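You operate a simulated robot arm through the tools that you are given. There is no shell and no other tool. Be economical: measure what you need, move in short steps, check, and stop when the job is done.

Carry out the task below with a simulated robot arm. There is one attempt and no reset: what you move stays moved.

## Task
Take the grey foot pad and put it on the front of the right steel table. Then take the grey test puck marked "Stainless 3.0 mm" from the top of the blue trolley and leave it on top of the white spool. Then take the purple tub that says "Green peas" from the top of the long steel table by the wall and put it on the pale board with two outlines. The order counts.

The check looks at the end state, three seconds after you hand in, the way a careful person would. Anything else that was tipped, shoved, dropped, spilled or broken makes it a failure.

## Robot
A 7-joint arm with a vacuum gripper on a trunk, on a base that drives. Base frame: it is fixed to the floor where the robot stands at the start and does not move with it; the origin is under the middle of the robot, x ahead of it, y to its left, z up; the surface under the hand at the start is at about z = 750. Units: mm, degrees, N and s.
With the tool pointing down near the work surface it reaches from about 140 to 820 mm from the robot's upright axis, wherever it stands. Its first joint turns from -166.0 to 166.0 degrees. Places, roughly: front of the right steel table (38x20 cm) [700, 3360, 760]; grey test puck [7000, 6500, 750]; pale board with two outlines [500, -3000, 750]; purple tub [250, -3000, 750]; white spool [7000, 6250, 750]. Payload 1.88 kg.
Tool frame: the origin (TCP) lies in the middle of the cups' lips, and z points out of the cups. The gripper has 1 cup of 32 mm across, covering 32 by 32 mm (tool x, y); the bellows give 14 mm. With the vacuum on, a cup seals on a smooth face that it is pressed against (1 to 4 N); it does not hold porous or soft things. The pull reaches 41 N.
Orientation is told as [roll, pitch, yaw] about the base's x, y, z axes, in that order, counted from this pose: with the cups facing straight down, the tool's x points along the base's -x, its y along +y and its z along -z.

## Interface
- The arm moves only by the tool jog_arm. Its argument "increments" is text: rows parted by semicolons, each of 7 numbers parted by spaces: the shift along the tool's x, y, z in units of 20 mm (1.0 is 20 mm), then the turn, a rotation vector about the tool's x, y, z in units of 8 degrees (1.0 is 8 degrees), then the vacuum: 1 switches it on, 0 off. In form: x y z ax ay az suction; .... A call has 1 to 12 rows; each row shifts and turns the commanded pose from where the row before left it, along the tool's axes as they then stand. A call with a number of a shift or a turn outside -1 to 1 is refused whole. Rows are played at 5 a second. More than 50 mm and 8.6 degrees between two rows, or a gripper value outside its range, and nothing of the call is played. A pose out of reach is approached as far as the arm can. The call stops where the force on the tool passes 40 N (or 10 N more than at its start, if that is more) or the arm is blocked; 0.2 s more then pass. The pull builds up within a second once a cup has sealed. Time passes only in rows, and 0.2 s behind the last, so rows that do not move give it time. It gives the time, the measured TCP pose, the force on the tool (base axes) and the pull of the vacuum at its end, in the units of the frame above (readings bear some noise), with the torque about the TCP (base axes, N m) and any sound that the robot's microphone picked up.
- Cameras (640 x 400 px; columns grow to the right, rows downward): "scene" is now at [27, 160.4, 1477.4]; the picture's right is [-0.04, -1.00, 0.00], its down [-0.63, 0.03, -0.78] and it looks along [0.78, -0.03, -0.63] (base axes); focal length 250 px, centre (320, 200). "wrist" rides on the gripper at [82, 14, -216] in the tool frame; the picture's right is [-0.17, 0.99, 0.00], its down [-0.91, -0.15, -0.37] and it looks along [-0.37, -0.06, 0.93] (tool axes); focal length 243 px, centre (320, 200). There is no depth. A picture from a camera that has moved, and an enlarged one, comes with that camera's place and axes in the base frame and with its lens.
- camera(camera): a new picture of that camera. It takes no simulated time.
- lift_body(by): slides the trunk up (or, below 0, down) by that many mm; the arm and the scene camera ride with it, the base frame stays. It gives what a move gives, with no picture.
- roll_base(legs): drives the robot by 1 to 6 legs, each [ahead, left, turn to the left] in mm, mm and degrees, along the robot's own axes; the way and the turn of a leg run together, so that a leg with both is an arc; at most 1500 mm and 180 degrees a leg. The arm and the cameras ride along, it lands a little off, and it stops where it bumps. It gives what a move gives.
- head_to(pan, tilt): turns the head with the scene camera to pan (to the left, within 155 degrees either way) and tilt (down, from -29 to 69), counted from straight ahead of the robot. It gives what a move gives.
- inspect(camera, box): a new picture of the part [left, top, right, bottom] of that camera's present view, enlarged. It takes no simulated time.
- job_done(): hands the job in; it is judged then, once.

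Work in short steps. Places have to be worked out from the pictures, the camera data and where the tool is seen: move nearer, look again, correct. Check each grasp and each placing, and mend what went wrong. You have 165 turns and 120 pictures in all, those below and enlarged ones among them. Switch the vacuum off and draw the arm clear of the work before you hand the job in, unless the task says otherwise; then end with one line.

The tools are called after "Request:" as name(argument=value, ...) on one line, values as JSON. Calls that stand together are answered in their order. jog_arm: Moves the arm, as the interface text tells. Its arguments: {"type":"object","properties":{"increments":{"type":"string"}},"required":["increments"]} The other tools are called the same way: lift_body (by) slides the trunk up or down; roll_base (legs) drives the base; head_to (pan, tilt) turns the head that bears the scene camera; camera (camera) takes a picture; inspect (camera, box) takes an enlarged picture of a part of a camera's view; job_done () hands the job in.

At the start:

```text
time: 0.0
eef_pos: [563.7, 22.6, 1002.7]
tcp_rot: [0.0, -0.1, 0.0]
wrist_force: [0.4, -0.3, 0.0]
torque: [0.01, 0.01, -0.04]
pull: 0.0
trunk travel left (down, up): [-425.0, 165.0]
robot x, y, heading: [-1.1, 3.3, 0.1]
head pan, tilt: [-2.5, 38.8]
```

scene: 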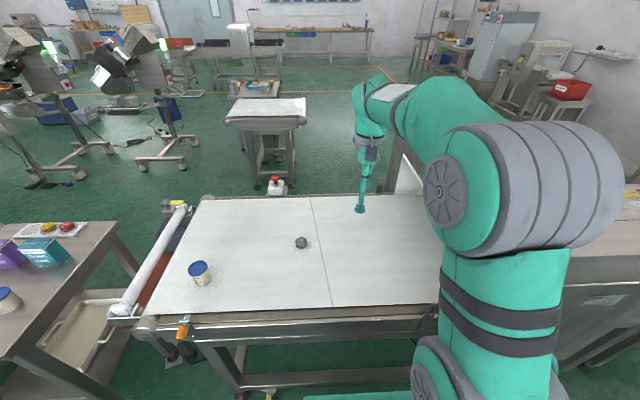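
wrist: 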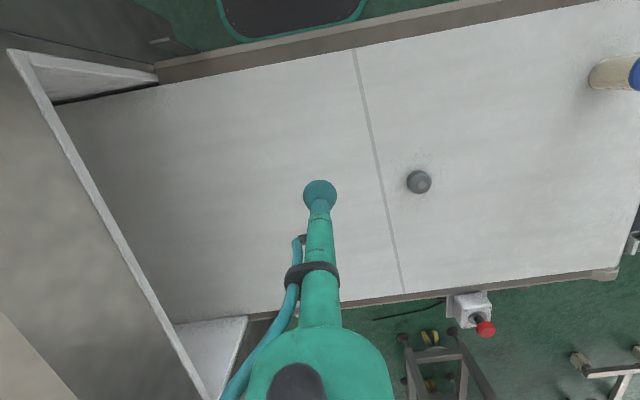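

The grey item on the belt appears to be at about [662, 207, 755] from both cameras. I'll enlarge it to see what it is.

Request:
inspect(camera="wrist", box=[370, 140, 470, 220])

Request:
inspect(camera="scene", box=[270, 215, 334, 260])

```text
5.00 times, centred on (420, 180) of wrist
camera zoom: at [482.7, 36.6, 1218.6], right [0.17, 0.99, 0.0], down [0.91, -0.15, 0.37], along [0.37, -0.06, -0.93], focal length 1213 px, centre (-180, 300)
```

zoom: 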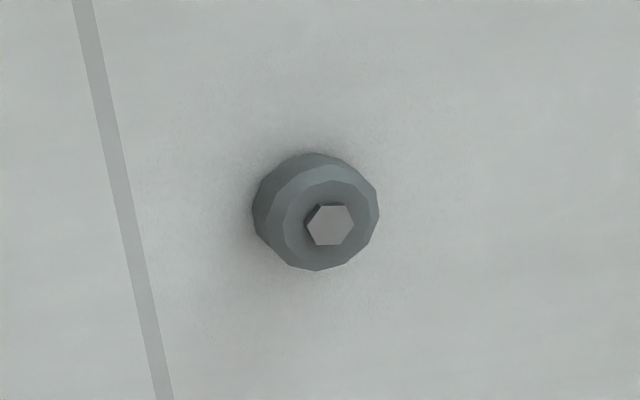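

```text
8.89 times, centred on (302, 238) of scene
camera zoom: at [27.0, 160.4, 1477.4], right [-0.04, -1.0, 0.0], down [-0.63, 0.03, -0.78], along [0.78, -0.03, -0.63], focal length 2222 px, centre (480, -133)
```

zoom: 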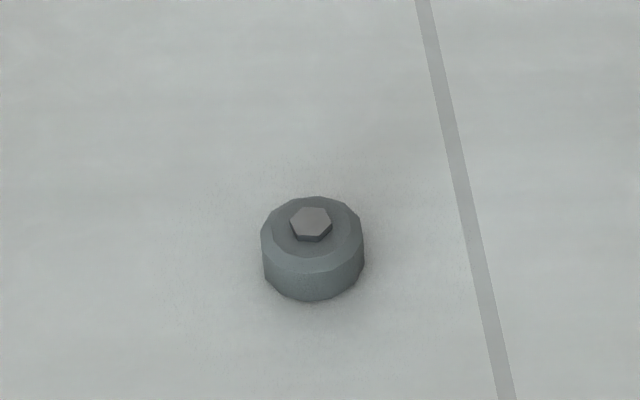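

The item is a round grey pad, about 47 mm across, with a bolt head on top. Before touching it I'll look around for any other candidates.

Request:
head_to(pan=60, tilt=30)

Request:
camera(camera="scene")

Request:
head_to(pan=-75, tilt=30)

Request:
camera(camera="scene")

Request:
head_to(pan=140, tilt=30)

Request:
camera(camera="scene")

```text
time: 1.3
eef_pos: [563.7, 20.6, 1003.6]
tcp_rot: [0.0, 0.0, 0.0]
wrist_force: [0.5, -0.5, 0.2]
torque: [0.01, -0.01, 0.01]
pull: 0.0
trunk travel left (down, up): [-425.0, 165.0]
robot x, y, heading: [0.4, -1.1, 0.0]
head pan, tilt: [60.0, 30.0]
```

```text
115 pictures are left
camera scene: at [-13.5, 242.4, 1491.0], right [0.87, -0.5, 0.0], down [-0.25, -0.43, -0.87], along [0.43, 0.75, -0.5], focal length 250 px, centre (320, 200)
```

scene: 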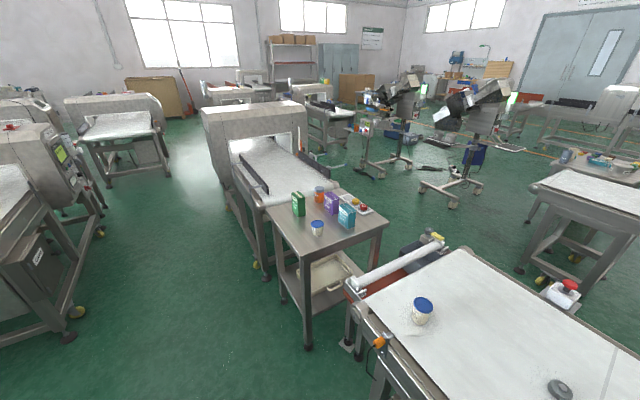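

```text
time: 3.5
eef_pos: [565.1, 22.5, 1002.4]
tcp_rot: [0.0, 0.1, 0.0]
wrist_force: [0.4, -0.4, 0.7]
torque: [0.0, 0.03, 0.0]
pull: 0.1
trunk travel left (down, up): [-425.0, 165.0]
robot x, y, heading: [1.5, 0.6, 0.0]
head pan, tilt: [-75.0, 30.0]
```

```text
114 pictures are left
camera scene: at [-35.3, 76.7, 1491.0], right [-0.97, -0.26, 0.0], down [-0.13, 0.48, -0.87], along [0.22, -0.84, -0.5], focal length 250 px, centre (320, 200)
```

scene: 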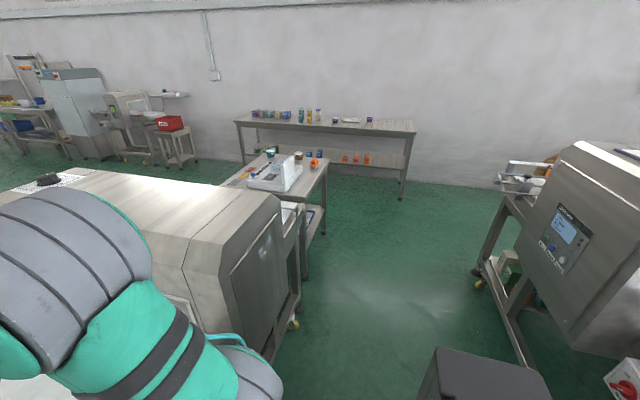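

```text
time: 6.6
eef_pos: [564.5, 21.6, 1002.3]
tcp_rot: [-0.1, 0.0, -0.1]
wrist_force: [-0.9, 1.1, 0.2]
torque: [-0.01, -0.01, 0.02]
pull: 0.0
trunk travel left (down, up): [-425.0, 165.0]
robot x, y, heading: [-1.8, 2.0, 0.1]
head pan, tilt: [140.0, 30.0]
```

```text
113 pictures are left
camera scene: at [-128.0, 222.2, 1491.0], right [0.64, 0.77, 0.0], down [0.38, -0.32, -0.87], along [-0.66, 0.56, -0.5], focal length 250 px, centre (320, 200)
```

scene: 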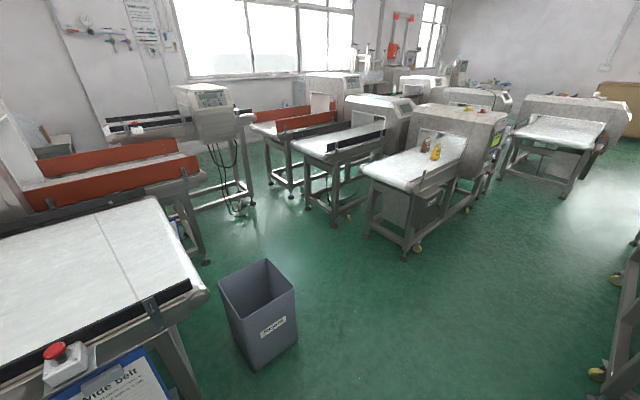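

The only foot pad in view is the one on the belt. I'll move above it at about z 840 and look again.

Request:
jog_arm(increments="-0.48 0.92 0.8 0 0 0 0;-0.48 0.92 0.8 0 0 0 0;-0.48 0.92 0.8 0 0 0 0;-0.48 0.92 0.8 0 0 0 0;-0.48 0.92 0.8 0 0 0 0;-0.48 0.92 0.8 0 0 0 0;-0.48 0.92 0.8 0 0 0 0;-0.48 0.92 0.8 0 0 0 0;-0.48 0.92 0.8 0 0 0 0;-0.48 0.92 0.8 0 0 0 0;0 0 0 0 0 0 0")

Request:
inspect(camera="wrist", box=[240, 140, 400, 240])

Request:
head_to(pan=0, tilt=45)

Request:
camera(camera="scene")

```text
time: 9.0
eef_pos: [662.7, 207.1, 842.1]
tcp_rot: [0.1, -0.1, 0.0]
wrist_force: [0.4, 0.8, 0.2]
torque: [0.0, 0.04, -0.01]
pull: 0.0
trunk travel left (down, up): [-425.0, 165.0]
robot x, y, heading: [-2.6, -1.4, 0.1]
head pan, tilt: [140.0, 30.0]
```

```text
4.00 times, centred on (320, 190) of wrist
camera zoom: at [580.5, 221.3, 1058.3], right [0.17, 0.99, 0.0], down [0.91, -0.15, 0.37], along [0.37, -0.06, -0.93], focal length 970 px, centre (320, 240)
```

zoom: 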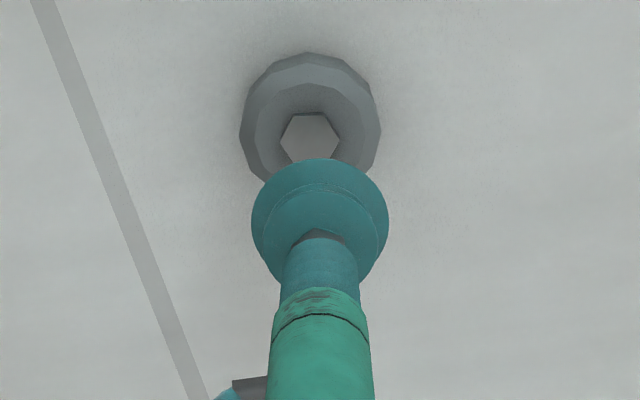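

```text
time: 11.2
eef_pos: [661.5, 205.5, 842.4]
tcp_rot: [0.0, 0.0, 0.0]
wrist_force: [0.4, 0.2, 0.0]
torque: [0.02, 0.01, -0.04]
pull: 0.1
trunk travel left (down, up): [-425.0, 165.0]
robot x, y, heading: [2.2, 0.6, -0.1]
head pan, tilt: [0.0, 45.0]
```

```text
111 pictures are left
camera scene: at [22.6, 164.1, 1468.4], right [0.0, -1.0, 0.0], down [-0.71, 0.0, -0.71], along [0.71, 0.0, -0.71], focal length 250 px, centre (320, 200)
```

scene: 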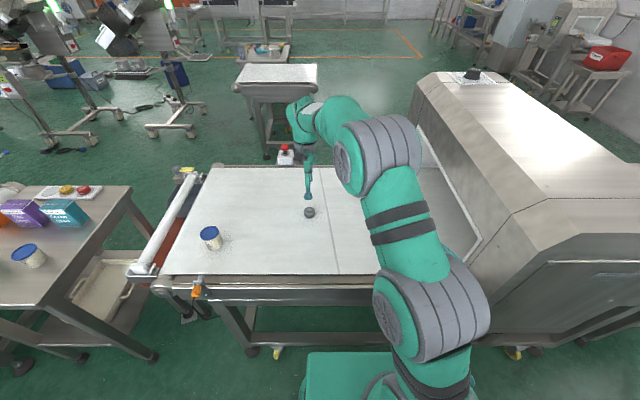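

The bolt centre works out at about [659, 206]. I'll lower to about z 802 and shift slightly in x.

Request:
jog_arm(increments="0.15 0 0.7 0 0 0 0;0 0 0.7 0 0 0 0;0 0 0.6 0 0 0 0;0 0 0 0 0 0 0")

Request:
inspect(camera="wrist", box=[256, 140, 384, 220])

Request:
inspect(camera="scene", box=[278, 185, 342, 225])

```text
time: 12.2
eef_pos: [656.8, 205.1, 802.6]
tcp_rot: [-0.1, -0.1, 0.0]
wrist_force: [-0.1, 0.7, 0.3]
torque: [0.04, 0.02, 0.01]
pull: 0.0
trunk travel left (down, up): [-425.0, 165.0]
robot x, y, heading: [2.2, 0.1, -0.1]
head pan, tilt: [0.0, 45.0]
```

```text
5.00 times, centred on (320, 180) of wrist
camera zoom: at [575.7, 220.8, 1018.2], right [0.17, 0.99, 0.0], down [0.91, -0.15, 0.37], along [0.37, -0.06, -0.93], focal length 1213 px, centre (320, 300)
```

zoom: 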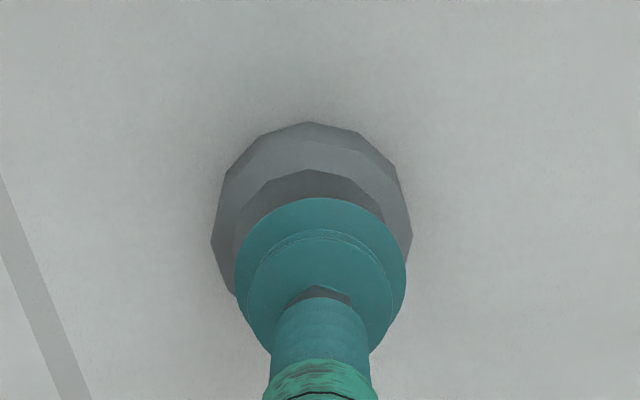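

```text
10.00 times, centred on (310, 205) of scene
camera zoom: at [22.7, 164.1, 1468.4], right [0.0, -1.0, 0.0], down [-0.71, 0.0, -0.71], along [0.71, 0.0, -0.71], focal length 2499 px, centre (420, 150)
```

zoom: 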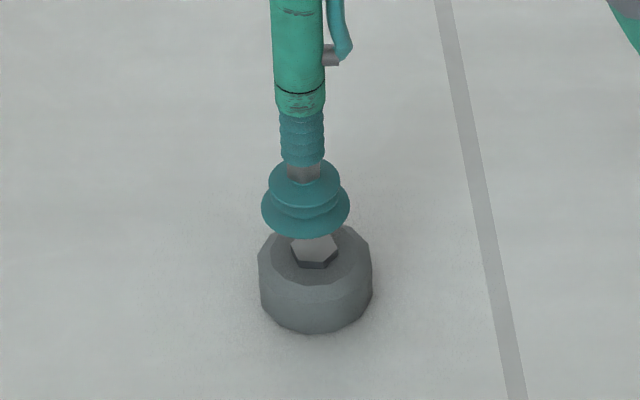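

The cup sits about 2 mm too far in +y relative to the pad. I'll correct that and lower gently with the vacuum on to see whether it seals around the bolt.

Request:
jog_arm(increments="0 -0.1 0.5 0 0 0 1;0 0 0.4 0 0 0 1;0 0 0.2 0 0 0 1;0 0 0.15 0 0 0 1;0 0 0 0 0 0 1;0 0 0 0 0 0 1")

Request:
inspect(camera="scene", box=[278, 185, 342, 225])

```text
time: 13.6
eef_pos: [656.9, 202.6, 778.8]
tcp_rot: [0.1, 0.0, 0.0]
wrist_force: [-0.4, -0.4, -0.1]
torque: [-0.01, 0.02, -0.01]
pull: 41.1
trunk travel left (down, up): [-425.0, 165.0]
robot x, y, heading: [-2.8, 1.5, -0.1]
head pan, tilt: [0.0, 45.0]
```

```text
10.00 times, centred on (310, 205) of scene
camera zoom: at [22.5, 164.1, 1468.4], right [0.0, -1.0, 0.0], down [-0.71, 0.0, -0.71], along [0.71, 0.0, -0.71], focal length 2499 px, centre (420, 150)
```

zoom: 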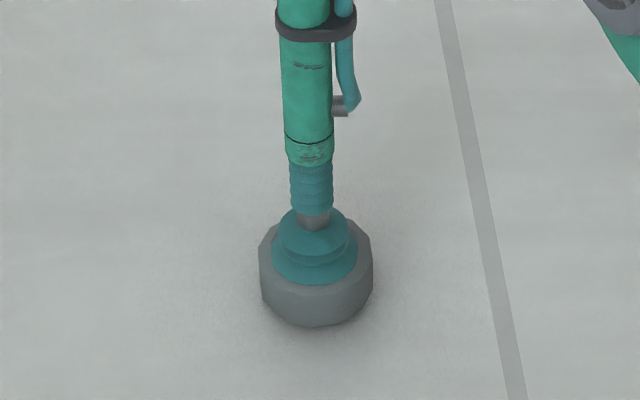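

It sealed with full pull. Next I'll lift the pad straight up.

Request:
jog_arm(increments="0 0 -0.3 0 0 0 1;0 0 -0.7 0 0 0 1;0 0 -1 0 0 0 1;0 0 -1 0 0 0 1;0 0 -1 0 0 0 1;0 0 -1 0 0 0 1;0 0 -1 0 0 0 1;0 0 -1 0 0 0 1;0 0 -1 0 0 0 1;0 0 -1 0 0 0 1;0 0 -1 0 0 0 1;0 0 0 0 0 0 1")

Request:
camera(camera="wrist")

Request:
head_to(pan=90, tilt=20)

Request:
camera(camera="scene")

```text
time: 16.2
eef_pos: [656.1, 203.9, 977.3]
tcp_rot: [-0.1, -0.1, 0.0]
wrist_force: [0.1, 0.0, -0.7]
torque: [-0.01, -0.04, 0.0]
pull: 41.0
trunk travel left (down, up): [-425.0, 165.0]
robot x, y, heading: [1.2, 0.1, 0.1]
head pan, tilt: [0.0, 45.0]
```

```text
107 pictures are left
camera wrist: at [574.3, 219.0, 1193.8], right [0.17, 0.99, 0.0], down [0.91, -0.15, 0.37], along [0.37, -0.06, -0.93], focal length 243 px, centre (320, 200)
```

wrist: 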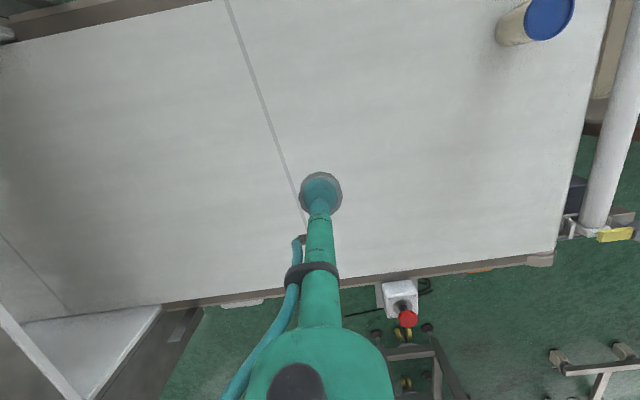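

```text
time: 17.9
eef_pos: [655.9, 203.2, 978.6]
tcp_rot: [-0.1, 0.0, 0.0]
wrist_force: [-0.3, 0.1, -0.8]
torque: [0.01, -0.02, -0.03]
pull: 41.0
trunk travel left (down, up): [-425.0, 165.0]
robot x, y, heading: [-0.2, -0.7, 0.1]
head pan, tilt: [90.0, 20.0]
```

```text
106 pictures are left
camera scene: at [-58.8, 257.2, 1507.0], right [1.0, 0.0, 0.0], down [0.0, -0.34, -0.94], along [0.0, 0.94, -0.34], focal length 250 px, centre (320, 200)
```

scene: 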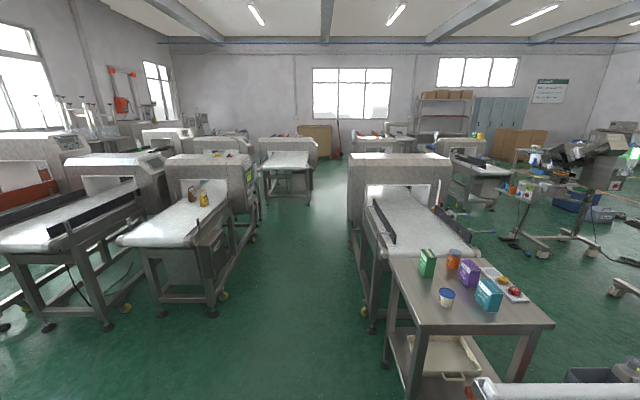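

The grip holds. The target lies beyond the metal detector in front, reached by the aisle around x = -300. I'll draw the arm in, then back up and strafe left.

Request:
jog_arm(increments="1 0 0 0 0 0 1;1 0 0 0 0 0 1;1 0 0 0 0 0 1;1 0 0 0 0 0 1;1 0 0 0 0 0 1;1 0 0 0 0 0 1;1 0 0 0 0 0 1;1 0 0 0 0 0 1;1 0 0 0 0 0 1;1 0 0 0 0 0 1;1 0 0 0 0 0 1;1 0 0 0 0 0 1")

Request:
roll_base(legs=[[-270, 0, 0], [0, 1000, 0], [0, 1200, 0]])

Request:
head_to(pan=40, tilt=25)

Request:
camera(camera="scene")

```text
time: 20.5
eef_pos: [416.1, 202.7, 977.8]
tcp_rot: [0.0, 0.0, 0.0]
wrist_force: [-0.3, 0.1, -1.0]
torque: [-0.01, 0.08, -0.01]
pull: 40.4
trunk travel left (down, up): [-425.0, 165.0]
robot x, y, heading: [-1.3, -0.5, 0.0]
head pan, tilt: [90.0, 20.0]
```

```text
time: 32.9
eef_pos: [158.9, 2402.8, 978.3]
tcp_rot: [0.1, 0.0, -0.8]
wrist_force: [-0.2, 1.1, 6.4]
torque: [-0.25, -0.28, 0.05]
pull: 40.9
trunk travel left (down, up): [-425.0, 165.0]
robot x, y, heading: [-261.0, 2203.3, -0.7]
head pan, tilt: [90.0, 20.0]
```

```text
time: 34.0
eef_pos: [159.5, 2402.1, 977.7]
tcp_rot: [0.0, -0.1, -0.8]
wrist_force: [0.5, 0.8, 2.9]
torque: [-0.08, -0.25, 0.01]
pull: 40.8
trunk travel left (down, up): [-425.0, 165.0]
robot x, y, heading: [-262.6, 2206.6, -0.6]
head pan, tilt: [40.0, 25.0]
```

```text
105 pictures are left
camera scene: at [-246.0, 2428.4, 1499.0], right [0.63, -0.77, 0.0], down [-0.33, -0.27, -0.91], along [0.7, 0.57, -0.42], focal length 250 px, centre (320, 200)
```

scene: 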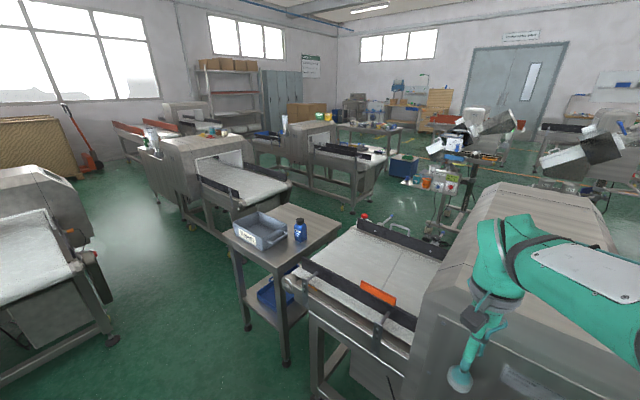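

The small steel table with the blue box and blue bottle spans about x 325–775, y 3090–3560, so its front strip is on the far +x side. I'll strafe left alongside it and check clearance.

Request:
roll_base(legs=[[0, 1110, 0.6]])

Request:
head_to(pan=0, tilt=50)

Request:
camera(camera="scene")

Request:
camera(camera="wrist")

```text
time: 39.7
eef_pos: [159.5, 3513.6, 977.8]
tcp_rot: [0.1, 0.0, 0.4]
wrist_force: [0.3, 0.1, -1.5]
torque: [0.01, 0.02, 0.02]
pull: 40.5
trunk travel left (down, up): [-425.0, 165.0]
robot x, y, heading: [-255.9, 3306.6, 0.2]
head pan, tilt: [40.0, 25.0]
```

```text
time: 40.8
eef_pos: [160.1, 3512.1, 977.3]
tcp_rot: [0.0, 0.0, 0.5]
wrist_force: [-0.6, 0.8, -0.2]
torque: [0.0, -0.01, 0.02]
pull: 40.7
trunk travel left (down, up): [-425.0, 165.0]
robot x, y, heading: [-254.6, 3309.6, 0.6]
head pan, tilt: [0.0, 50.0]
```

```text
104 pictures are left
camera scene: at [-239.5, 3471.1, 1461.5], right [0.01, -1.0, 0.0], down [-0.77, -0.01, -0.64], along [0.64, 0.0, -0.77], focal length 250 px, centre (320, 200)
```

scene: 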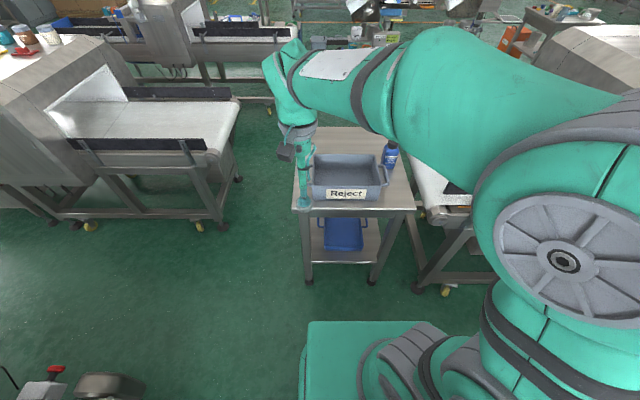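

```text
103 pictures are left
camera wrist: at [77.2, 3527.5, 1193.8], right [0.16, 0.99, 0.0], down [0.92, -0.15, 0.37], along [0.37, -0.06, -0.93], focal length 243 px, centre (320, 200)
```

wrist: 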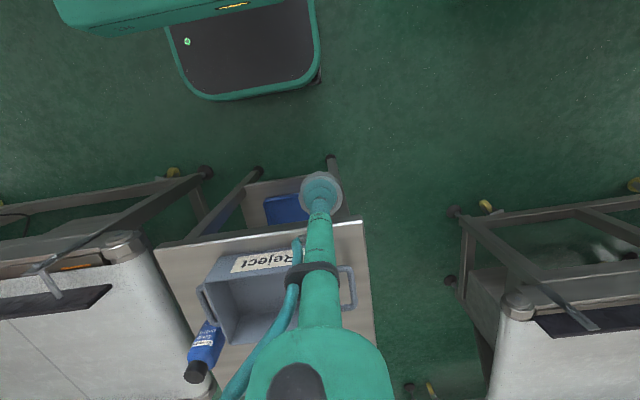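

There is still space before the table's near edge at about x 310. I'll drive 200 mm forward with the arm high.

Request:
roll_base(legs=[[200, 0, 0]])

Request:
jog_arm(increments="-1 -0.4 0 0 0 0 1;-1 -0.5 0 0 0 0 1;-1 -0.5 0 0 0 0 1;-1 -0.5 0 0 0 0 1;-1 -0.5 0 0 0 0 1;-1 -0.5 0 0 0 0 1;-1 -0.5 0 0 0 0 1;-1 -0.5 0 0 0 0 1;-1 -0.5 0 0 0 0 1;-1 -0.5 0 0 0 0 1;-1 -0.5 0 0 0 0 1;-1 -0.5 0 0 0 0 1")

Request:
camera(camera="wrist")

Request:
camera(camera="scene")

```text
time: 42.4
eef_pos: [358.9, 3515.1, 977.5]
tcp_rot: [0.0, 0.0, 0.3]
wrist_force: [0.0, -0.6, -0.6]
torque: [0.01, -0.01, -0.02]
pull: 40.4
trunk travel left (down, up): [-425.0, 165.0]
robot x, y, heading: [-58.6, 3307.0, 0.3]
head pan, tilt: [0.0, 50.0]
```

```text
time: 45.0
eef_pos: [601.6, 3397.9, 979.3]
tcp_rot: [0.1, -0.1, 0.4]
wrist_force: [0.2, 0.0, -0.2]
torque: [0.01, 0.0, 0.0]
pull: 40.7
trunk travel left (down, up): [-425.0, 165.0]
robot x, y, heading: [-57.8, 3305.8, 0.1]
head pan, tilt: [0.0, 50.0]
```

```text
102 pictures are left
camera wrist: at [519.5, 3412.2, 1195.3], right [0.16, 0.99, 0.0], down [0.92, -0.15, 0.38], along [0.37, -0.06, -0.93], focal length 243 px, centre (320, 200)
```

wrist: 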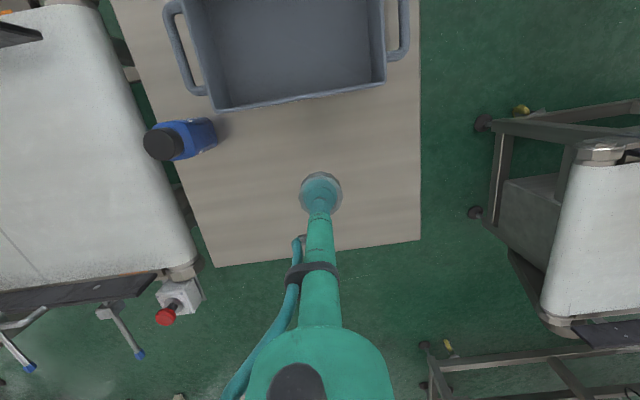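

```text
101 pictures are left
camera scene: at [-39.5, 3472.6, 1461.5], right [0.01, -1.0, 0.0], down [-0.77, -0.01, -0.64], along [0.64, 0.0, -0.77], focal length 250 px, centre (320, 200)
```

scene: 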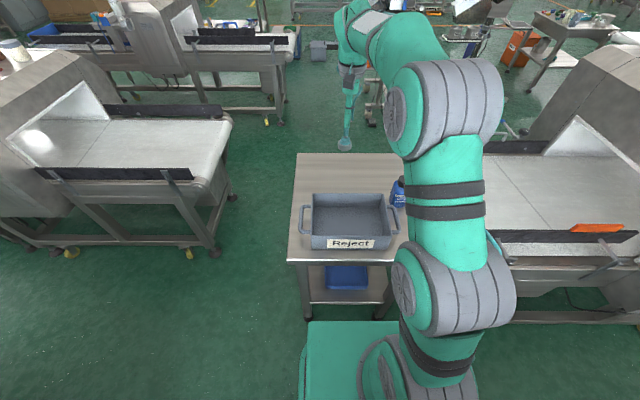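

The front edge is at about x 808 and the box front at about x 515, so [700, 3360] is free. I'll move over it and lower to about z 820.

Request:
jog_arm(increments="-1 -0.4 0 0 0 0 1;-1 -0.4 0 0 0 0 1;-1 -0.4 0 0 0 0 1;-1 -0.4 0.5 0 0 0 1;-0.9 -0.3 0.5 0 0 0 1;0 0 1 0 0 0 1;0 0 1 0 0 0 1;0 0 1 0 0 0 1;0 0 1 0 0 0 1;0 0 1 0 0 0 1;0 0 1 0 0 0 1;0 0 1 0 0 0 1")

Request:
inspect(camera="wrist", box=[160, 100, 480, 300])

Request:
inspect(camera="scene", box=[280, 120, 440, 220])

```text
time: 47.5
eef_pos: [701.0, 3361.5, 819.3]
tcp_rot: [0.0, 0.0, 0.4]
wrist_force: [1.2, 0.7, -0.6]
torque: [0.01, -0.02, -0.01]
pull: 40.6
trunk travel left (down, up): [-425.0, 165.0]
robot x, y, heading: [-56.8, 3304.1, 0.4]
head pan, tilt: [0.0, 50.0]
```

```text
2.00 times, centred on (320, 200) of wrist
camera zoom: at [618.1, 3375.1, 1034.7], right [0.16, 0.99, 0.0], down [0.92, -0.15, 0.37], along [0.37, -0.06, -0.93], focal length 485 px, centre (320, 200)
```

zoom: 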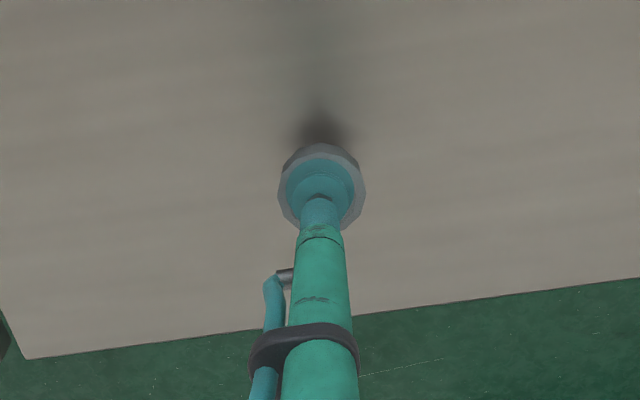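

```text
4.00 times, centred on (360, 170) of scene
camera zoom: at [-39.3, 3472.5, 1461.5], right [0.01, -1.0, 0.0], down [-0.77, -0.01, -0.64], along [0.64, 0.0, -0.77], focal length 1000 px, centre (160, 320)
```

zoom: 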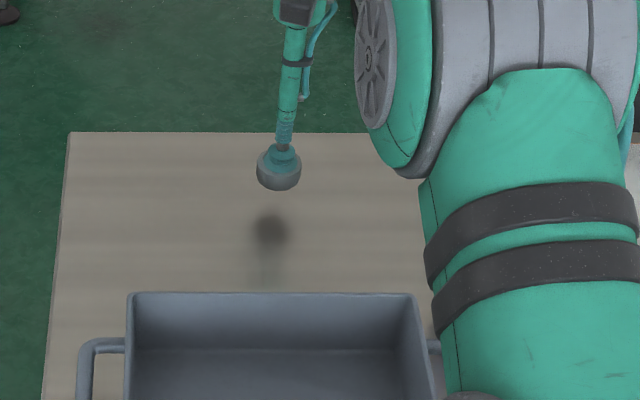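

Table top is estimated at z 760–769, so contact should come at a TCP height of about 787–797. I'll lower in small steps.

Request:
jog_arm(increments="0 0 0.5 0 0 0 1;0 0 0.4 0 0 0 1;0 0 0 0 0 0 1")

Request:
jog_arm(increments="0 0 0.2 0 0 0 1;0 0 0 0 0 0 1")

Request:
inspect(camera="scene", box=[312, 145, 376, 185])

```text
time: 48.4
eef_pos: [698.9, 3360.7, 798.9]
tcp_rot: [0.0, 0.0, 0.4]
wrist_force: [-0.4, -0.3, 0.0]
torque: [-0.02, 0.03, -0.03]
pull: 40.8
trunk travel left (down, up): [-425.0, 165.0]
robot x, y, heading: [-57.7, 3305.8, 0.4]
head pan, tilt: [0.0, 50.0]
```

```text
time: 49.0
eef_pos: [699.1, 3361.0, 796.2]
tcp_rot: [0.0, 0.0, 0.5]
wrist_force: [-0.5, -0.2, -0.9]
torque: [-0.01, 0.0, -0.02]
pull: 40.5
trunk travel left (down, up): [-425.0, 165.0]
robot x, y, heading: [-53.5, 3306.9, 0.3]
head pan, tilt: [0.0, 50.0]
```

```text
10.00 times, centred on (344, 165) of scene
camera zoom: at [-39.2, 3472.5, 1461.5], right [0.01, -1.0, 0.0], down [-0.77, -0.01, -0.64], along [0.64, 0.0, -0.77], focal length 2499 px, centre (80, 550)
```

zoom: 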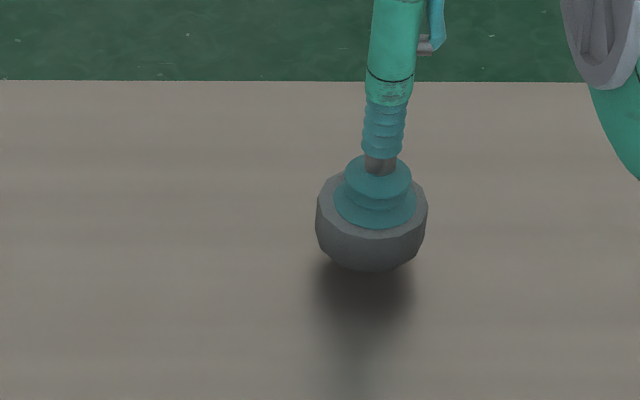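

Still a small gap. I'll go on in 3 mm steps.

Request:
jog_arm(increments="0 0 0.2 0 0 0 1;0 0 0 0 0 0 1")

Request:
jog_arm(increments="0 0 0.2 0 0 0 1;0 0 0 0 0 0 1")

Request:
inspect(camera="scene", box=[312, 145, 376, 185])

```text
time: 49.5
eef_pos: [698.6, 3361.7, 791.1]
tcp_rot: [0.0, 0.0, 0.4]
wrist_force: [-0.8, -0.5, -1.0]
torque: [0.0, 0.0, -0.01]
pull: 40.6
trunk travel left (down, up): [-425.0, 165.0]
robot x, y, heading: [-58.8, 3308.3, 0.2]
head pan, tilt: [0.0, 50.0]
```

```text
time: 50.1
eef_pos: [698.0, 3361.6, 788.4]
tcp_rot: [0.0, 0.0, 0.3]
wrist_force: [-0.3, 0.7, -0.5]
torque: [-0.02, 0.02, -0.01]
pull: 40.3
trunk travel left (down, up): [-425.0, 165.0]
robot x, y, heading: [-55.6, 3309.4, 0.4]
head pan, tilt: [0.0, 50.0]
```

```text
10.00 times, centred on (344, 165) of scene
camera zoom: at [-39.2, 3472.5, 1461.5], right [0.01, -1.0, 0.0], down [-0.77, -0.01, -0.64], along [0.64, 0.0, -0.77], focal length 2499 px, centre (80, 550)
```

zoom: 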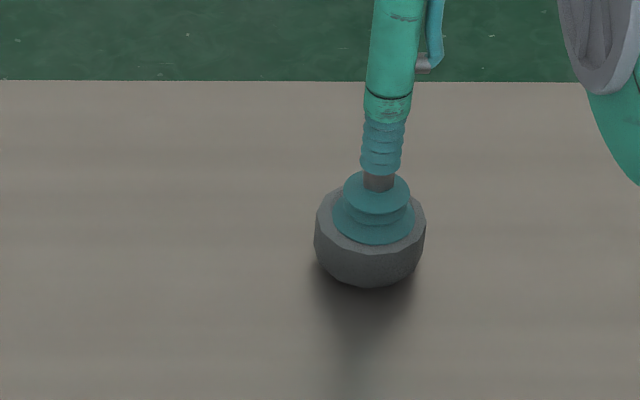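

No contact yet. Lower in 2 mm steps.

Request:
jog_arm(increments="0 0 0.15 0 0 0 1;0 0 0 0 0 0 1")

Request:
jog_arm(increments="0 0 0.1 0 0 0 1;0 0 0 0 0 0 1")

Request:
jog_arm(increments="0 0 0.1 0 0 0 1;0 0 0 0 0 0 1")

Request:
inspect(camera="scene", box=[312, 145, 376, 185])

```text
time: 50.8
eef_pos: [698.5, 3361.4, 784.6]
tcp_rot: [0.0, 0.0, 0.4]
wrist_force: [-0.2, 0.3, 0.2]
torque: [0.0, 0.03, 0.0]
pull: 40.6
trunk travel left (down, up): [-425.0, 165.0]
robot x, y, heading: [-55.6, 3307.6, 0.5]
head pan, tilt: [0.0, 50.0]
```

```text
time: 51.4
eef_pos: [698.4, 3361.7, 785.3]
tcp_rot: [0.0, -0.1, 0.3]
wrist_force: [-2.3, -0.6, 6.9]
torque: [-0.03, -0.01, -0.04]
pull: 41.0
trunk travel left (down, up): [-425.0, 165.0]
robot x, y, heading: [-55.6, 3310.4, 0.3]
head pan, tilt: [0.0, 50.0]
```

```text
time: 52.0
eef_pos: [698.3, 3360.9, 781.9]
tcp_rot: [0.0, -0.2, 0.4]
wrist_force: [-3.0, -0.5, 14.2]
torque: [-0.01, 0.03, -0.02]
pull: 40.3
trunk travel left (down, up): [-425.0, 165.0]
robot x, y, heading: [-54.0, 3309.6, 0.6]
head pan, tilt: [0.0, 50.0]
```

```text
10.00 times, centred on (344, 165) of scene
camera zoom: at [-40.7, 3472.3, 1461.6], right [0.01, -1.0, 0.0], down [-0.77, -0.01, -0.64], along [0.64, 0.0, -0.77], focal length 2499 px, centre (80, 550)
```

zoom: 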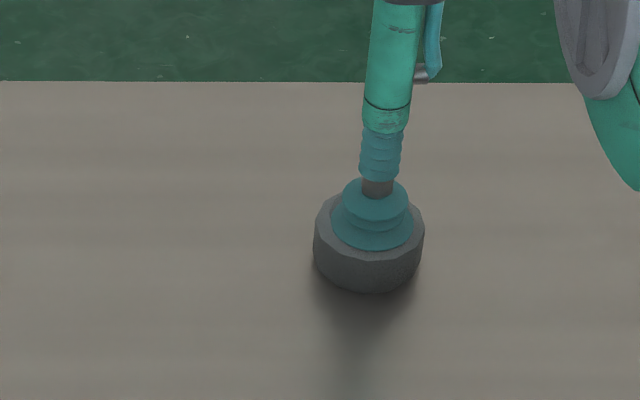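

Contact at 7–14 N: the pad is on the table. I'll switch the vacuum off, wait, and rise.

Request:
jog_arm(increments="0 0 -0.1 0 0 0 0;0 0 0 0 0 0 0;0 0 0 0 0 0 0;0 0 0 0 0 0 0;0 0 0 0 0 0 0;0 0 -0.2 0 0 0 0;0 0 -0.5 0 0 0 0;0 0 -1 0 0 0 0;0 0 -1 0 0 0 0;0 0 -1 0 0 0 0;0 0 -1 0 0 0 0;0 0 -1 0 0 0 0")

Request:
inspect(camera="scene", box=[280, 120, 440, 220])

```text
time: 54.5
eef_pos: [697.1, 3362.0, 898.3]
tcp_rot: [0.0, 0.1, 0.4]
wrist_force: [0.1, -0.7, -0.4]
torque: [-0.01, -0.01, -0.02]
pull: 0.1
trunk travel left (down, up): [-425.0, 165.0]
robot x, y, heading: [-58.4, 3307.9, 0.4]
head pan, tilt: [0.0, 50.0]
```

```text
4.00 times, centred on (360, 170) of scene
camera zoom: at [-39.0, 3472.5, 1461.4], right [0.01, -1.0, 0.0], down [-0.77, -0.01, -0.64], along [0.64, 0.0, -0.77], focal length 1000 px, centre (160, 320)
```

zoom: 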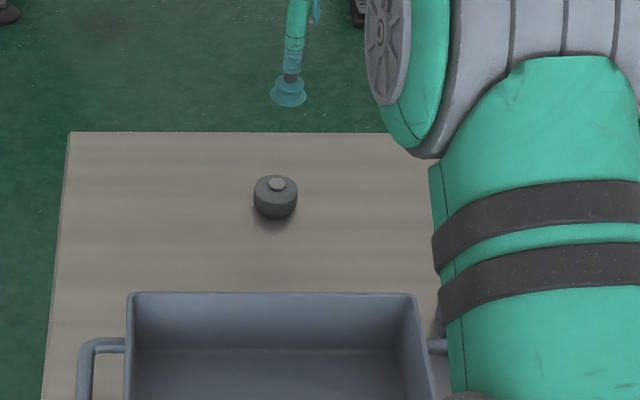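

The pad stands upright on the front strip. I'll raise and retract the arm, back away, and look toward the trolley at [7000, 6500].

Request:
jog_arm(increments="0 0 -1 0 0 0 0;0 0 -1 0 0 0 0;0 0 -1 0 0 0 0;0 0 -1 0 0 0 0;0 0 -1 0 0 0 0;0 0 -1 0 0 0 0;1 0 0 0 0 0 0;1 0 0 0 0 0 0;1 0 0 0 0 0 0;1 0 0 0 0 0 0;1 0 0 0 0 0 0;1 0 0 0 0 0 0")

Request:
jog_arm(increments="1 0 0 0 0 0 0;1 0 0 0 0 0 0;1 0 0 0 0 0 0;1 0 0 0 0 0 0;1 0 0 0 0 0 0;1 0 0 0 0 0 0;1 0 0 0 0 0 0;1 0 0 0 0 0 0;1 0 0 0 0 0 0;1 0 0 0 0 0 0;1 0 0 0 0 0 0;1 0 0 0 0 0 0")

Request:
roll_base(legs=[[-230, 0, 0]])

Request:
head_to(pan=55, tilt=15)

Request:
camera(camera="scene")

```text
time: 57.1
eef_pos: [576.8, 3361.8, 1017.8]
tcp_rot: [-0.1, -0.1, 0.4]
wrist_force: [-0.6, -0.3, -0.4]
torque: [0.0, -0.02, 0.01]
pull: 0.1
trunk travel left (down, up): [-425.0, 165.0]
robot x, y, heading: [-54.0, 3308.5, 0.7]
head pan, tilt: [0.0, 50.0]
```

```text
time: 59.8
eef_pos: [339.1, 3359.3, 1017.0]
tcp_rot: [0.1, -0.1, 0.4]
wrist_force: [0.1, 0.2, -0.1]
torque: [0.04, -0.01, -0.04]
pull: 0.0
trunk travel left (down, up): [-425.0, 165.0]
robot x, y, heading: [-55.9, 3307.8, 0.3]
head pan, tilt: [0.0, 50.0]
```

```text
time: 61.5
eef_pos: [107.1, 3357.3, 1017.0]
tcp_rot: [0.0, 0.1, 0.6]
wrist_force: [-0.6, 0.8, 1.1]
torque: [0.0, 0.03, 0.01]
pull: 0.1
trunk travel left (down, up): [-425.0, 165.0]
robot x, y, heading: [-285.2, 3307.8, 0.6]
head pan, tilt: [0.0, 50.0]
```

```text
time: 62.7
eef_pos: [107.7, 3357.5, 1017.7]
tcp_rot: [-0.1, 0.0, 0.7]
wrist_force: [0.4, -0.1, 0.9]
torque: [-0.03, 0.02, -0.01]
pull: 0.1
trunk travel left (down, up): [-425.0, 165.0]
robot x, y, heading: [-283.3, 3306.7, 0.7]
head pan, tilt: [55.0, 15.0]
```

```text
94 pictures are left
camera scene: at [-294.4, 3546.9, 1515.1], right [0.82, -0.57, 0.0], down [-0.15, -0.21, -0.97], along [0.55, 0.8, -0.26], focal length 250 px, centre (320, 200)
```

scene: 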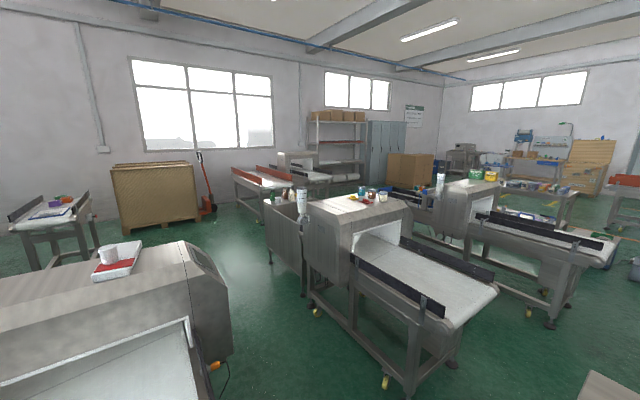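

The route probably goes north between the left machine and the middle one. I'll look down that gap and also eastward before deciding.

Request:
head_to(pan=80, tilt=35)

Request:
camera(camera="scene")

Request:
head_to(pan=10, tilt=10)

Request:
camera(camera="scene")

```text
time: 63.6
eef_pos: [107.9, 3357.6, 1017.0]
tcp_rot: [0.0, 0.0, 0.6]
wrist_force: [0.4, -0.3, -0.1]
torque: [-0.01, 0.01, -0.01]
pull: 0.0
trunk travel left (down, up): [-425.0, 165.0]
robot x, y, heading: [-289.3, 3306.1, 0.4]
head pan, tilt: [80.0, 35.0]
```

```text
93 pictures are left
camera scene: at [-332.8, 3556.8, 1483.2], right [0.99, -0.17, 0.0], down [-0.09, -0.57, -0.82], along [0.14, 0.81, -0.57], focal length 250 px, centre (320, 200)
```

scene: 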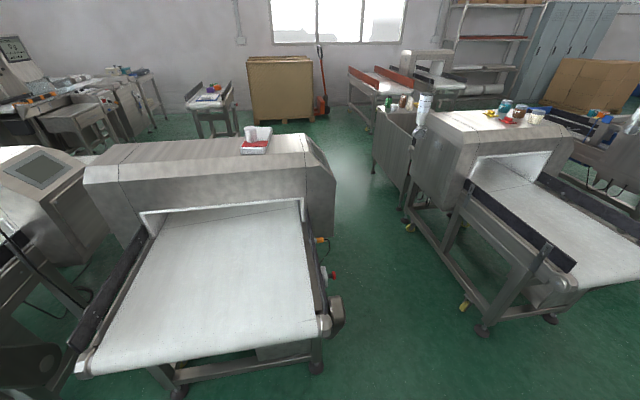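

```text
time: 65.0
eef_pos: [107.5, 3357.6, 1015.7]
tcp_rot: [-0.1, 0.1, 0.6]
wrist_force: [-0.7, -0.1, -0.2]
torque: [0.0, 0.01, 0.0]
pull: 0.1
trunk travel left (down, up): [-425.0, 165.0]
robot x, y, heading: [-287.5, 3306.4, 0.4]
head pan, tilt: [10.0, 10.0]
```

```text
92 pictures are left
camera scene: at [-256.0, 3487.0, 1523.3], right [0.18, -0.98, 0.0], down [-0.17, -0.03, -0.98], along [0.97, 0.18, -0.17], focal length 250 px, centre (320, 200)
```

scene: 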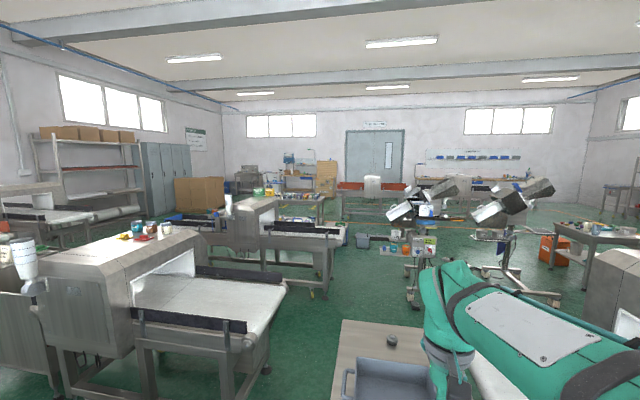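

North is tight (about 700 mm between the table corner and the left machine). The south route past the wall table looks about 950 mm wide and then opens east, so I'll take that, strafing back the known way to y≈300 first.

Request:
roll_base(legs=[[0, -1500, -0.5], [0, -1450, 0]])

Request:
head_to(pan=-100, tilt=35)

Request:
camera(camera="scene")

```text
time: 79.3
eef_pos: [119.7, 376.0, 1016.0]
tcp_rot: [0.0, 0.0, -1.5]
wrist_force: [0.3, 0.2, 0.0]
torque: [0.01, 0.02, -0.01]
pull: 0.0
trunk travel left (down, up): [-425.0, 165.0]
robot x, y, heading: [-280.9, 339.0, -1.7]
head pan, tilt: [10.0, 10.0]
```

```text
time: 81.2
eef_pos: [118.6, 375.0, 1016.0]
tcp_rot: [0.0, 0.0, -1.5]
wrist_force: [1.4, 0.7, 0.0]
torque: [-0.01, -0.01, -0.01]
pull: 0.1
trunk travel left (down, up): [-425.0, 165.0]
robot x, y, heading: [-277.3, 339.8, -1.5]
head pan, tilt: [-100.0, 35.0]
```

```text
91 pictures are left
camera scene: at [-349.5, 417.9, 1483.2], right [-0.98, 0.2, 0.0], down [0.11, 0.56, -0.82], along [-0.16, -0.8, -0.57], focal length 250 px, centre (320, 200)
```

scene: 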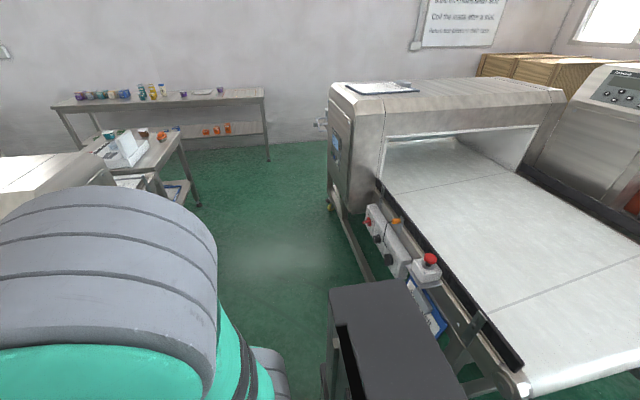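

The dark box is the robot's own. The aisle south at x≈-280 is about 1 m wide, so I'll straighten the heading and strafe to y≈-2200.

Request:
roll_base(legs=[[0, -1200, 1.5], [0, -1300, 0]])

Request:
head_to(pan=-40, tilt=30)

Request:
camera(camera="scene")

Request:
head_to(pan=20, tilt=25)

Request:
camera(camera="scene")

```text
time: 93.4
eef_pos: [74.0, -2099.3, 1016.4]
tcp_rot: [-0.1, 0.0, -0.2]
wrist_force: [-0.1, -0.5, 0.5]
torque: [0.04, -0.01, 0.01]
pull: 0.1
trunk travel left (down, up): [-425.0, 165.0]
robot x, y, heading: [-323.7, -2145.0, -0.5]
head pan, tilt: [-100.0, 35.0]
```

```text
time: 94.7
eef_pos: [74.6, -2100.8, 1015.6]
tcp_rot: [0.0, 0.0, -0.2]
wrist_force: [-0.4, -0.6, 0.8]
torque: [0.04, -0.02, -0.01]
pull: 0.0
trunk travel left (down, up): [-425.0, 165.0]
robot x, y, heading: [-322.7, -2144.1, -0.5]
head pan, tilt: [-40.0, 30.0]
```

```text
90 pictures are left
camera scene: at [-310.7, -2039.9, 1491.0], right [-0.65, -0.76, 0.0], down [-0.38, 0.32, -0.87], along [0.66, -0.56, -0.5], focal length 250 px, centre (320, 200)
```

scene: 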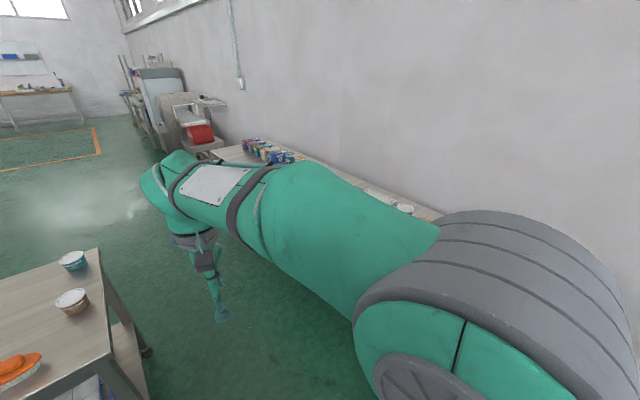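

```text
time: 96.0
eef_pos: [74.9, -2100.1, 1017.2]
tcp_rot: [-0.1, 0.0, -0.2]
wrist_force: [-0.4, 0.4, 0.1]
torque: [0.0, 0.01, 0.0]
pull: 0.0
trunk travel left (down, up): [-425.0, 165.0]
robot x, y, heading: [-321.3, -2146.6, -0.3]
head pan, tilt: [20.0, 25.0]
```

```text
89 pictures are left
camera scene: at [-292.9, -1950.4, 1498.9], right [0.34, -0.94, 0.0], down [-0.4, -0.14, -0.91], along [0.85, 0.31, -0.42], focal length 250 px, centre (320, 200)
```

scene: 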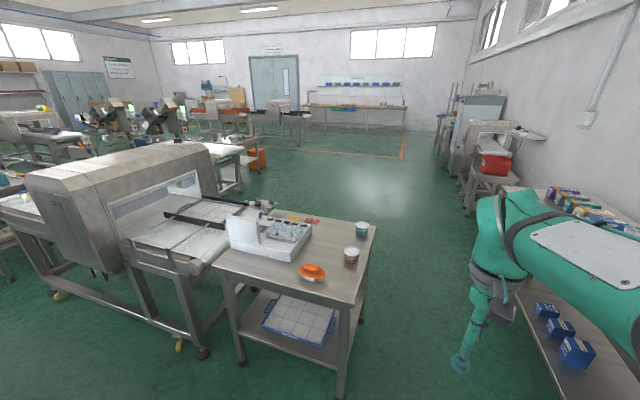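

The gap between table end (y≈-1825) and wall table (y≈-2720) is about 875 mm, so I'll centre at y≈-2262 and drive through east.

Request:
roll_base(legs=[[0, -115, 0.4], [1000, 0, 0], [1000, 0, 0], [1400, 0, 0]])

Request:
head_to(pan=60, tilt=15)

Request:
camera(camera="scene")

```text
time: 113.4
eef_pos: [3483.8, -2251.3, 1017.0]
tcp_rot: [0.1, 0.1, -0.9]
wrist_force: [-0.2, 0.1, -0.7]
torque: [0.05, 0.05, -0.01]
pull: 0.1
trunk travel left (down, up): [-425.0, 165.0]
robot x, y, heading: [3088.4, -2294.1, -0.9]
head pan, tilt: [20.0, 25.0]
```

```text
time: 114.5
eef_pos: [3484.3, -2251.7, 1016.0]
tcp_rot: [0.0, 0.0, -0.9]
wrist_force: [0.1, 0.3, 0.3]
torque: [0.0, 0.0, -0.01]
pull: 0.1
trunk travel left (down, up): [-425.0, 165.0]
robot x, y, heading: [3089.5, -2290.9, -0.8]
head pan, tilt: [60.0, 15.0]
```

```text
88 pictures are left
camera scene: at [3080.1, -2047.1, 1515.2], right [0.86, -0.51, 0.0], down [-0.13, -0.22, -0.97], along [0.5, 0.83, -0.26], focal length 250 px, centre (320, 200)
```

scene: 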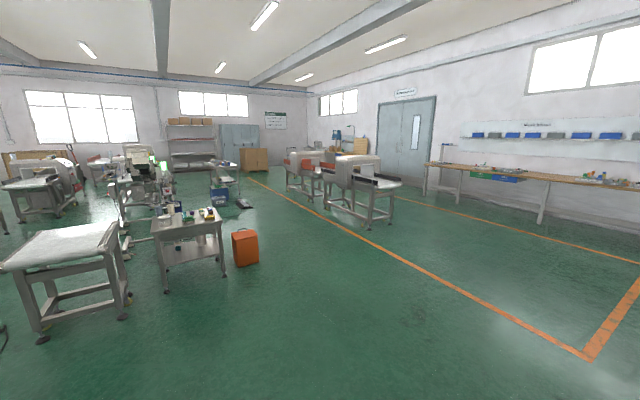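

A clear corridor runs north at x≈4900. I'll drive there, turn to face +y, go up to about y = 2800 and look again.

Request:
roll_base(legs=[[1500, 600, 0], [300, 0, 0], [0, 0, 90.8], [1500, 0, 0], [1500, 0, 0], [1500, 0, 0]])

Request:
head_to(pan=-20, tilt=15)

Request:
camera(camera="scene")

```text
refused: leg 1 is longer than a leg can be; nothing moved
```

```text
time: 116.0
eef_pos: [3484.2, -2250.8, 1017.3]
tcp_rot: [0.0, 0.0, -0.9]
wrist_force: [-0.1, 0.7, 0.5]
torque: [-0.01, 0.03, -0.01]
pull: 0.1
trunk travel left (down, up): [-425.0, 165.0]
robot x, y, heading: [3090.9, -2293.6, -0.9]
head pan, tilt: [-20.0, 15.0]
```

```text
87 pictures are left
camera scene: at [3119.3, -2160.6, 1515.2], right [-0.36, -0.93, 0.0], down [-0.24, 0.09, -0.97], along [0.9, -0.34, -0.26], focal length 250 px, centre (320, 200)
```

scene: 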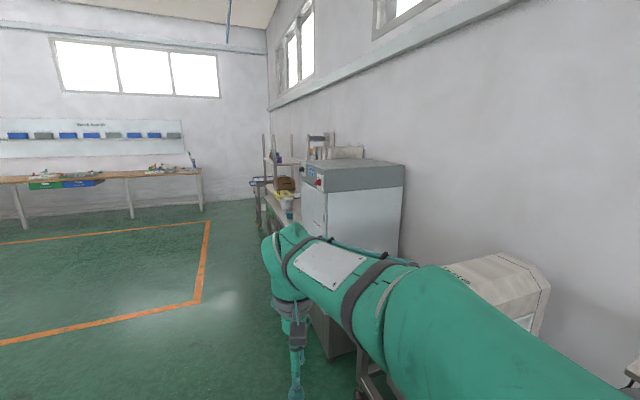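

The leg was too long. I'll split it up.

Request:
roll_base(legs=[[1200, 800, 0], [600, 200, 0], [0, 0, 90.8], [1500, 0, 0], [1500, 0, 0], [1300, 0, 0]])

Request:
head_to(pan=-20, tilt=15)

Request:
camera(camera="scene")

```text
time: 150.2
eef_pos: [4877.2, 3348.5, 1016.7]
tcp_rot: [0.1, -0.1, 89.0]
wrist_force: [0.2, 0.9, 0.6]
torque: [-0.01, -0.01, -0.03]
pull: 0.1
trunk travel left (down, up): [-425.0, 165.0]
robot x, y, heading: [4924.1, 2950.7, 89.1]
head pan, tilt: [-20.0, 15.0]
```

```text
time: 150.8
eef_pos: [4877.9, 3347.8, 1016.1]
tcp_rot: [0.0, 0.0, 89.2]
wrist_force: [0.1, -0.4, -0.2]
torque: [0.01, 0.0, 0.0]
pull: 0.1
trunk travel left (down, up): [-425.0, 165.0]
robot x, y, heading: [4919.6, 2951.0, 89.1]
head pan, tilt: [-20.0, 15.0]
```

```text
86 pictures are left
camera scene: at [4788.6, 2982.1, 1515.2], right [0.93, -0.36, 0.0], down [-0.09, -0.24, -0.97], along [0.34, 0.9, -0.26], focal length 250 px, centre (320, 200)
```

scene: 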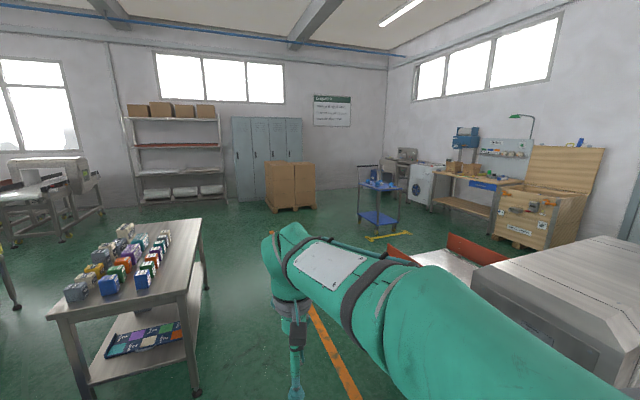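

The blue trolley is visible ahead right. I'll shift slightly right to clear the left table, drive to y≈5500, face +x and strafe to y≈6300.

Request:
roll_base(legs=[[800, -130, 0.9], [1400, 0, 0], [350, 0, 0], [0, 0, -90], [0, 850, 0]])

Request:
head_to(pan=10, tilt=25)

Request:
camera(camera="scene")

```text
time: 171.3
eef_pos: [5435.8, 6350.3, 1016.6]
tcp_rot: [-0.1, -0.1, -0.3]
wrist_force: [0.6, -0.4, 0.4]
torque: [0.01, -0.02, 0.01]
pull: 0.1
trunk travel left (down, up): [-425.0, 165.0]
robot x, y, heading: [5044.3, 6305.4, -0.2]
head pan, tilt: [-20.0, 15.0]
```

```text
time: 172.2
eef_pos: [5436.6, 6350.4, 1016.4]
tcp_rot: [0.0, 0.0, -0.3]
wrist_force: [-0.1, -0.2, -0.9]
torque: [0.02, 0.01, 0.01]
pull: 0.0
trunk travel left (down, up): [-425.0, 165.0]
robot x, y, heading: [5040.2, 6304.5, -0.4]
head pan, tilt: [10.0, 25.0]
```

```text
85 pictures are left
camera scene: at [5072.7, 6484.4, 1499.0], right [0.17, -0.99, 0.0], down [-0.42, -0.07, -0.91], along [0.89, 0.15, -0.42], focal length 250 px, centre (320, 200)
```

scene: 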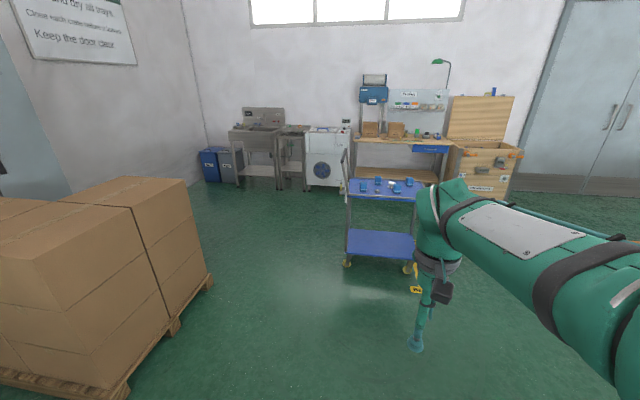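

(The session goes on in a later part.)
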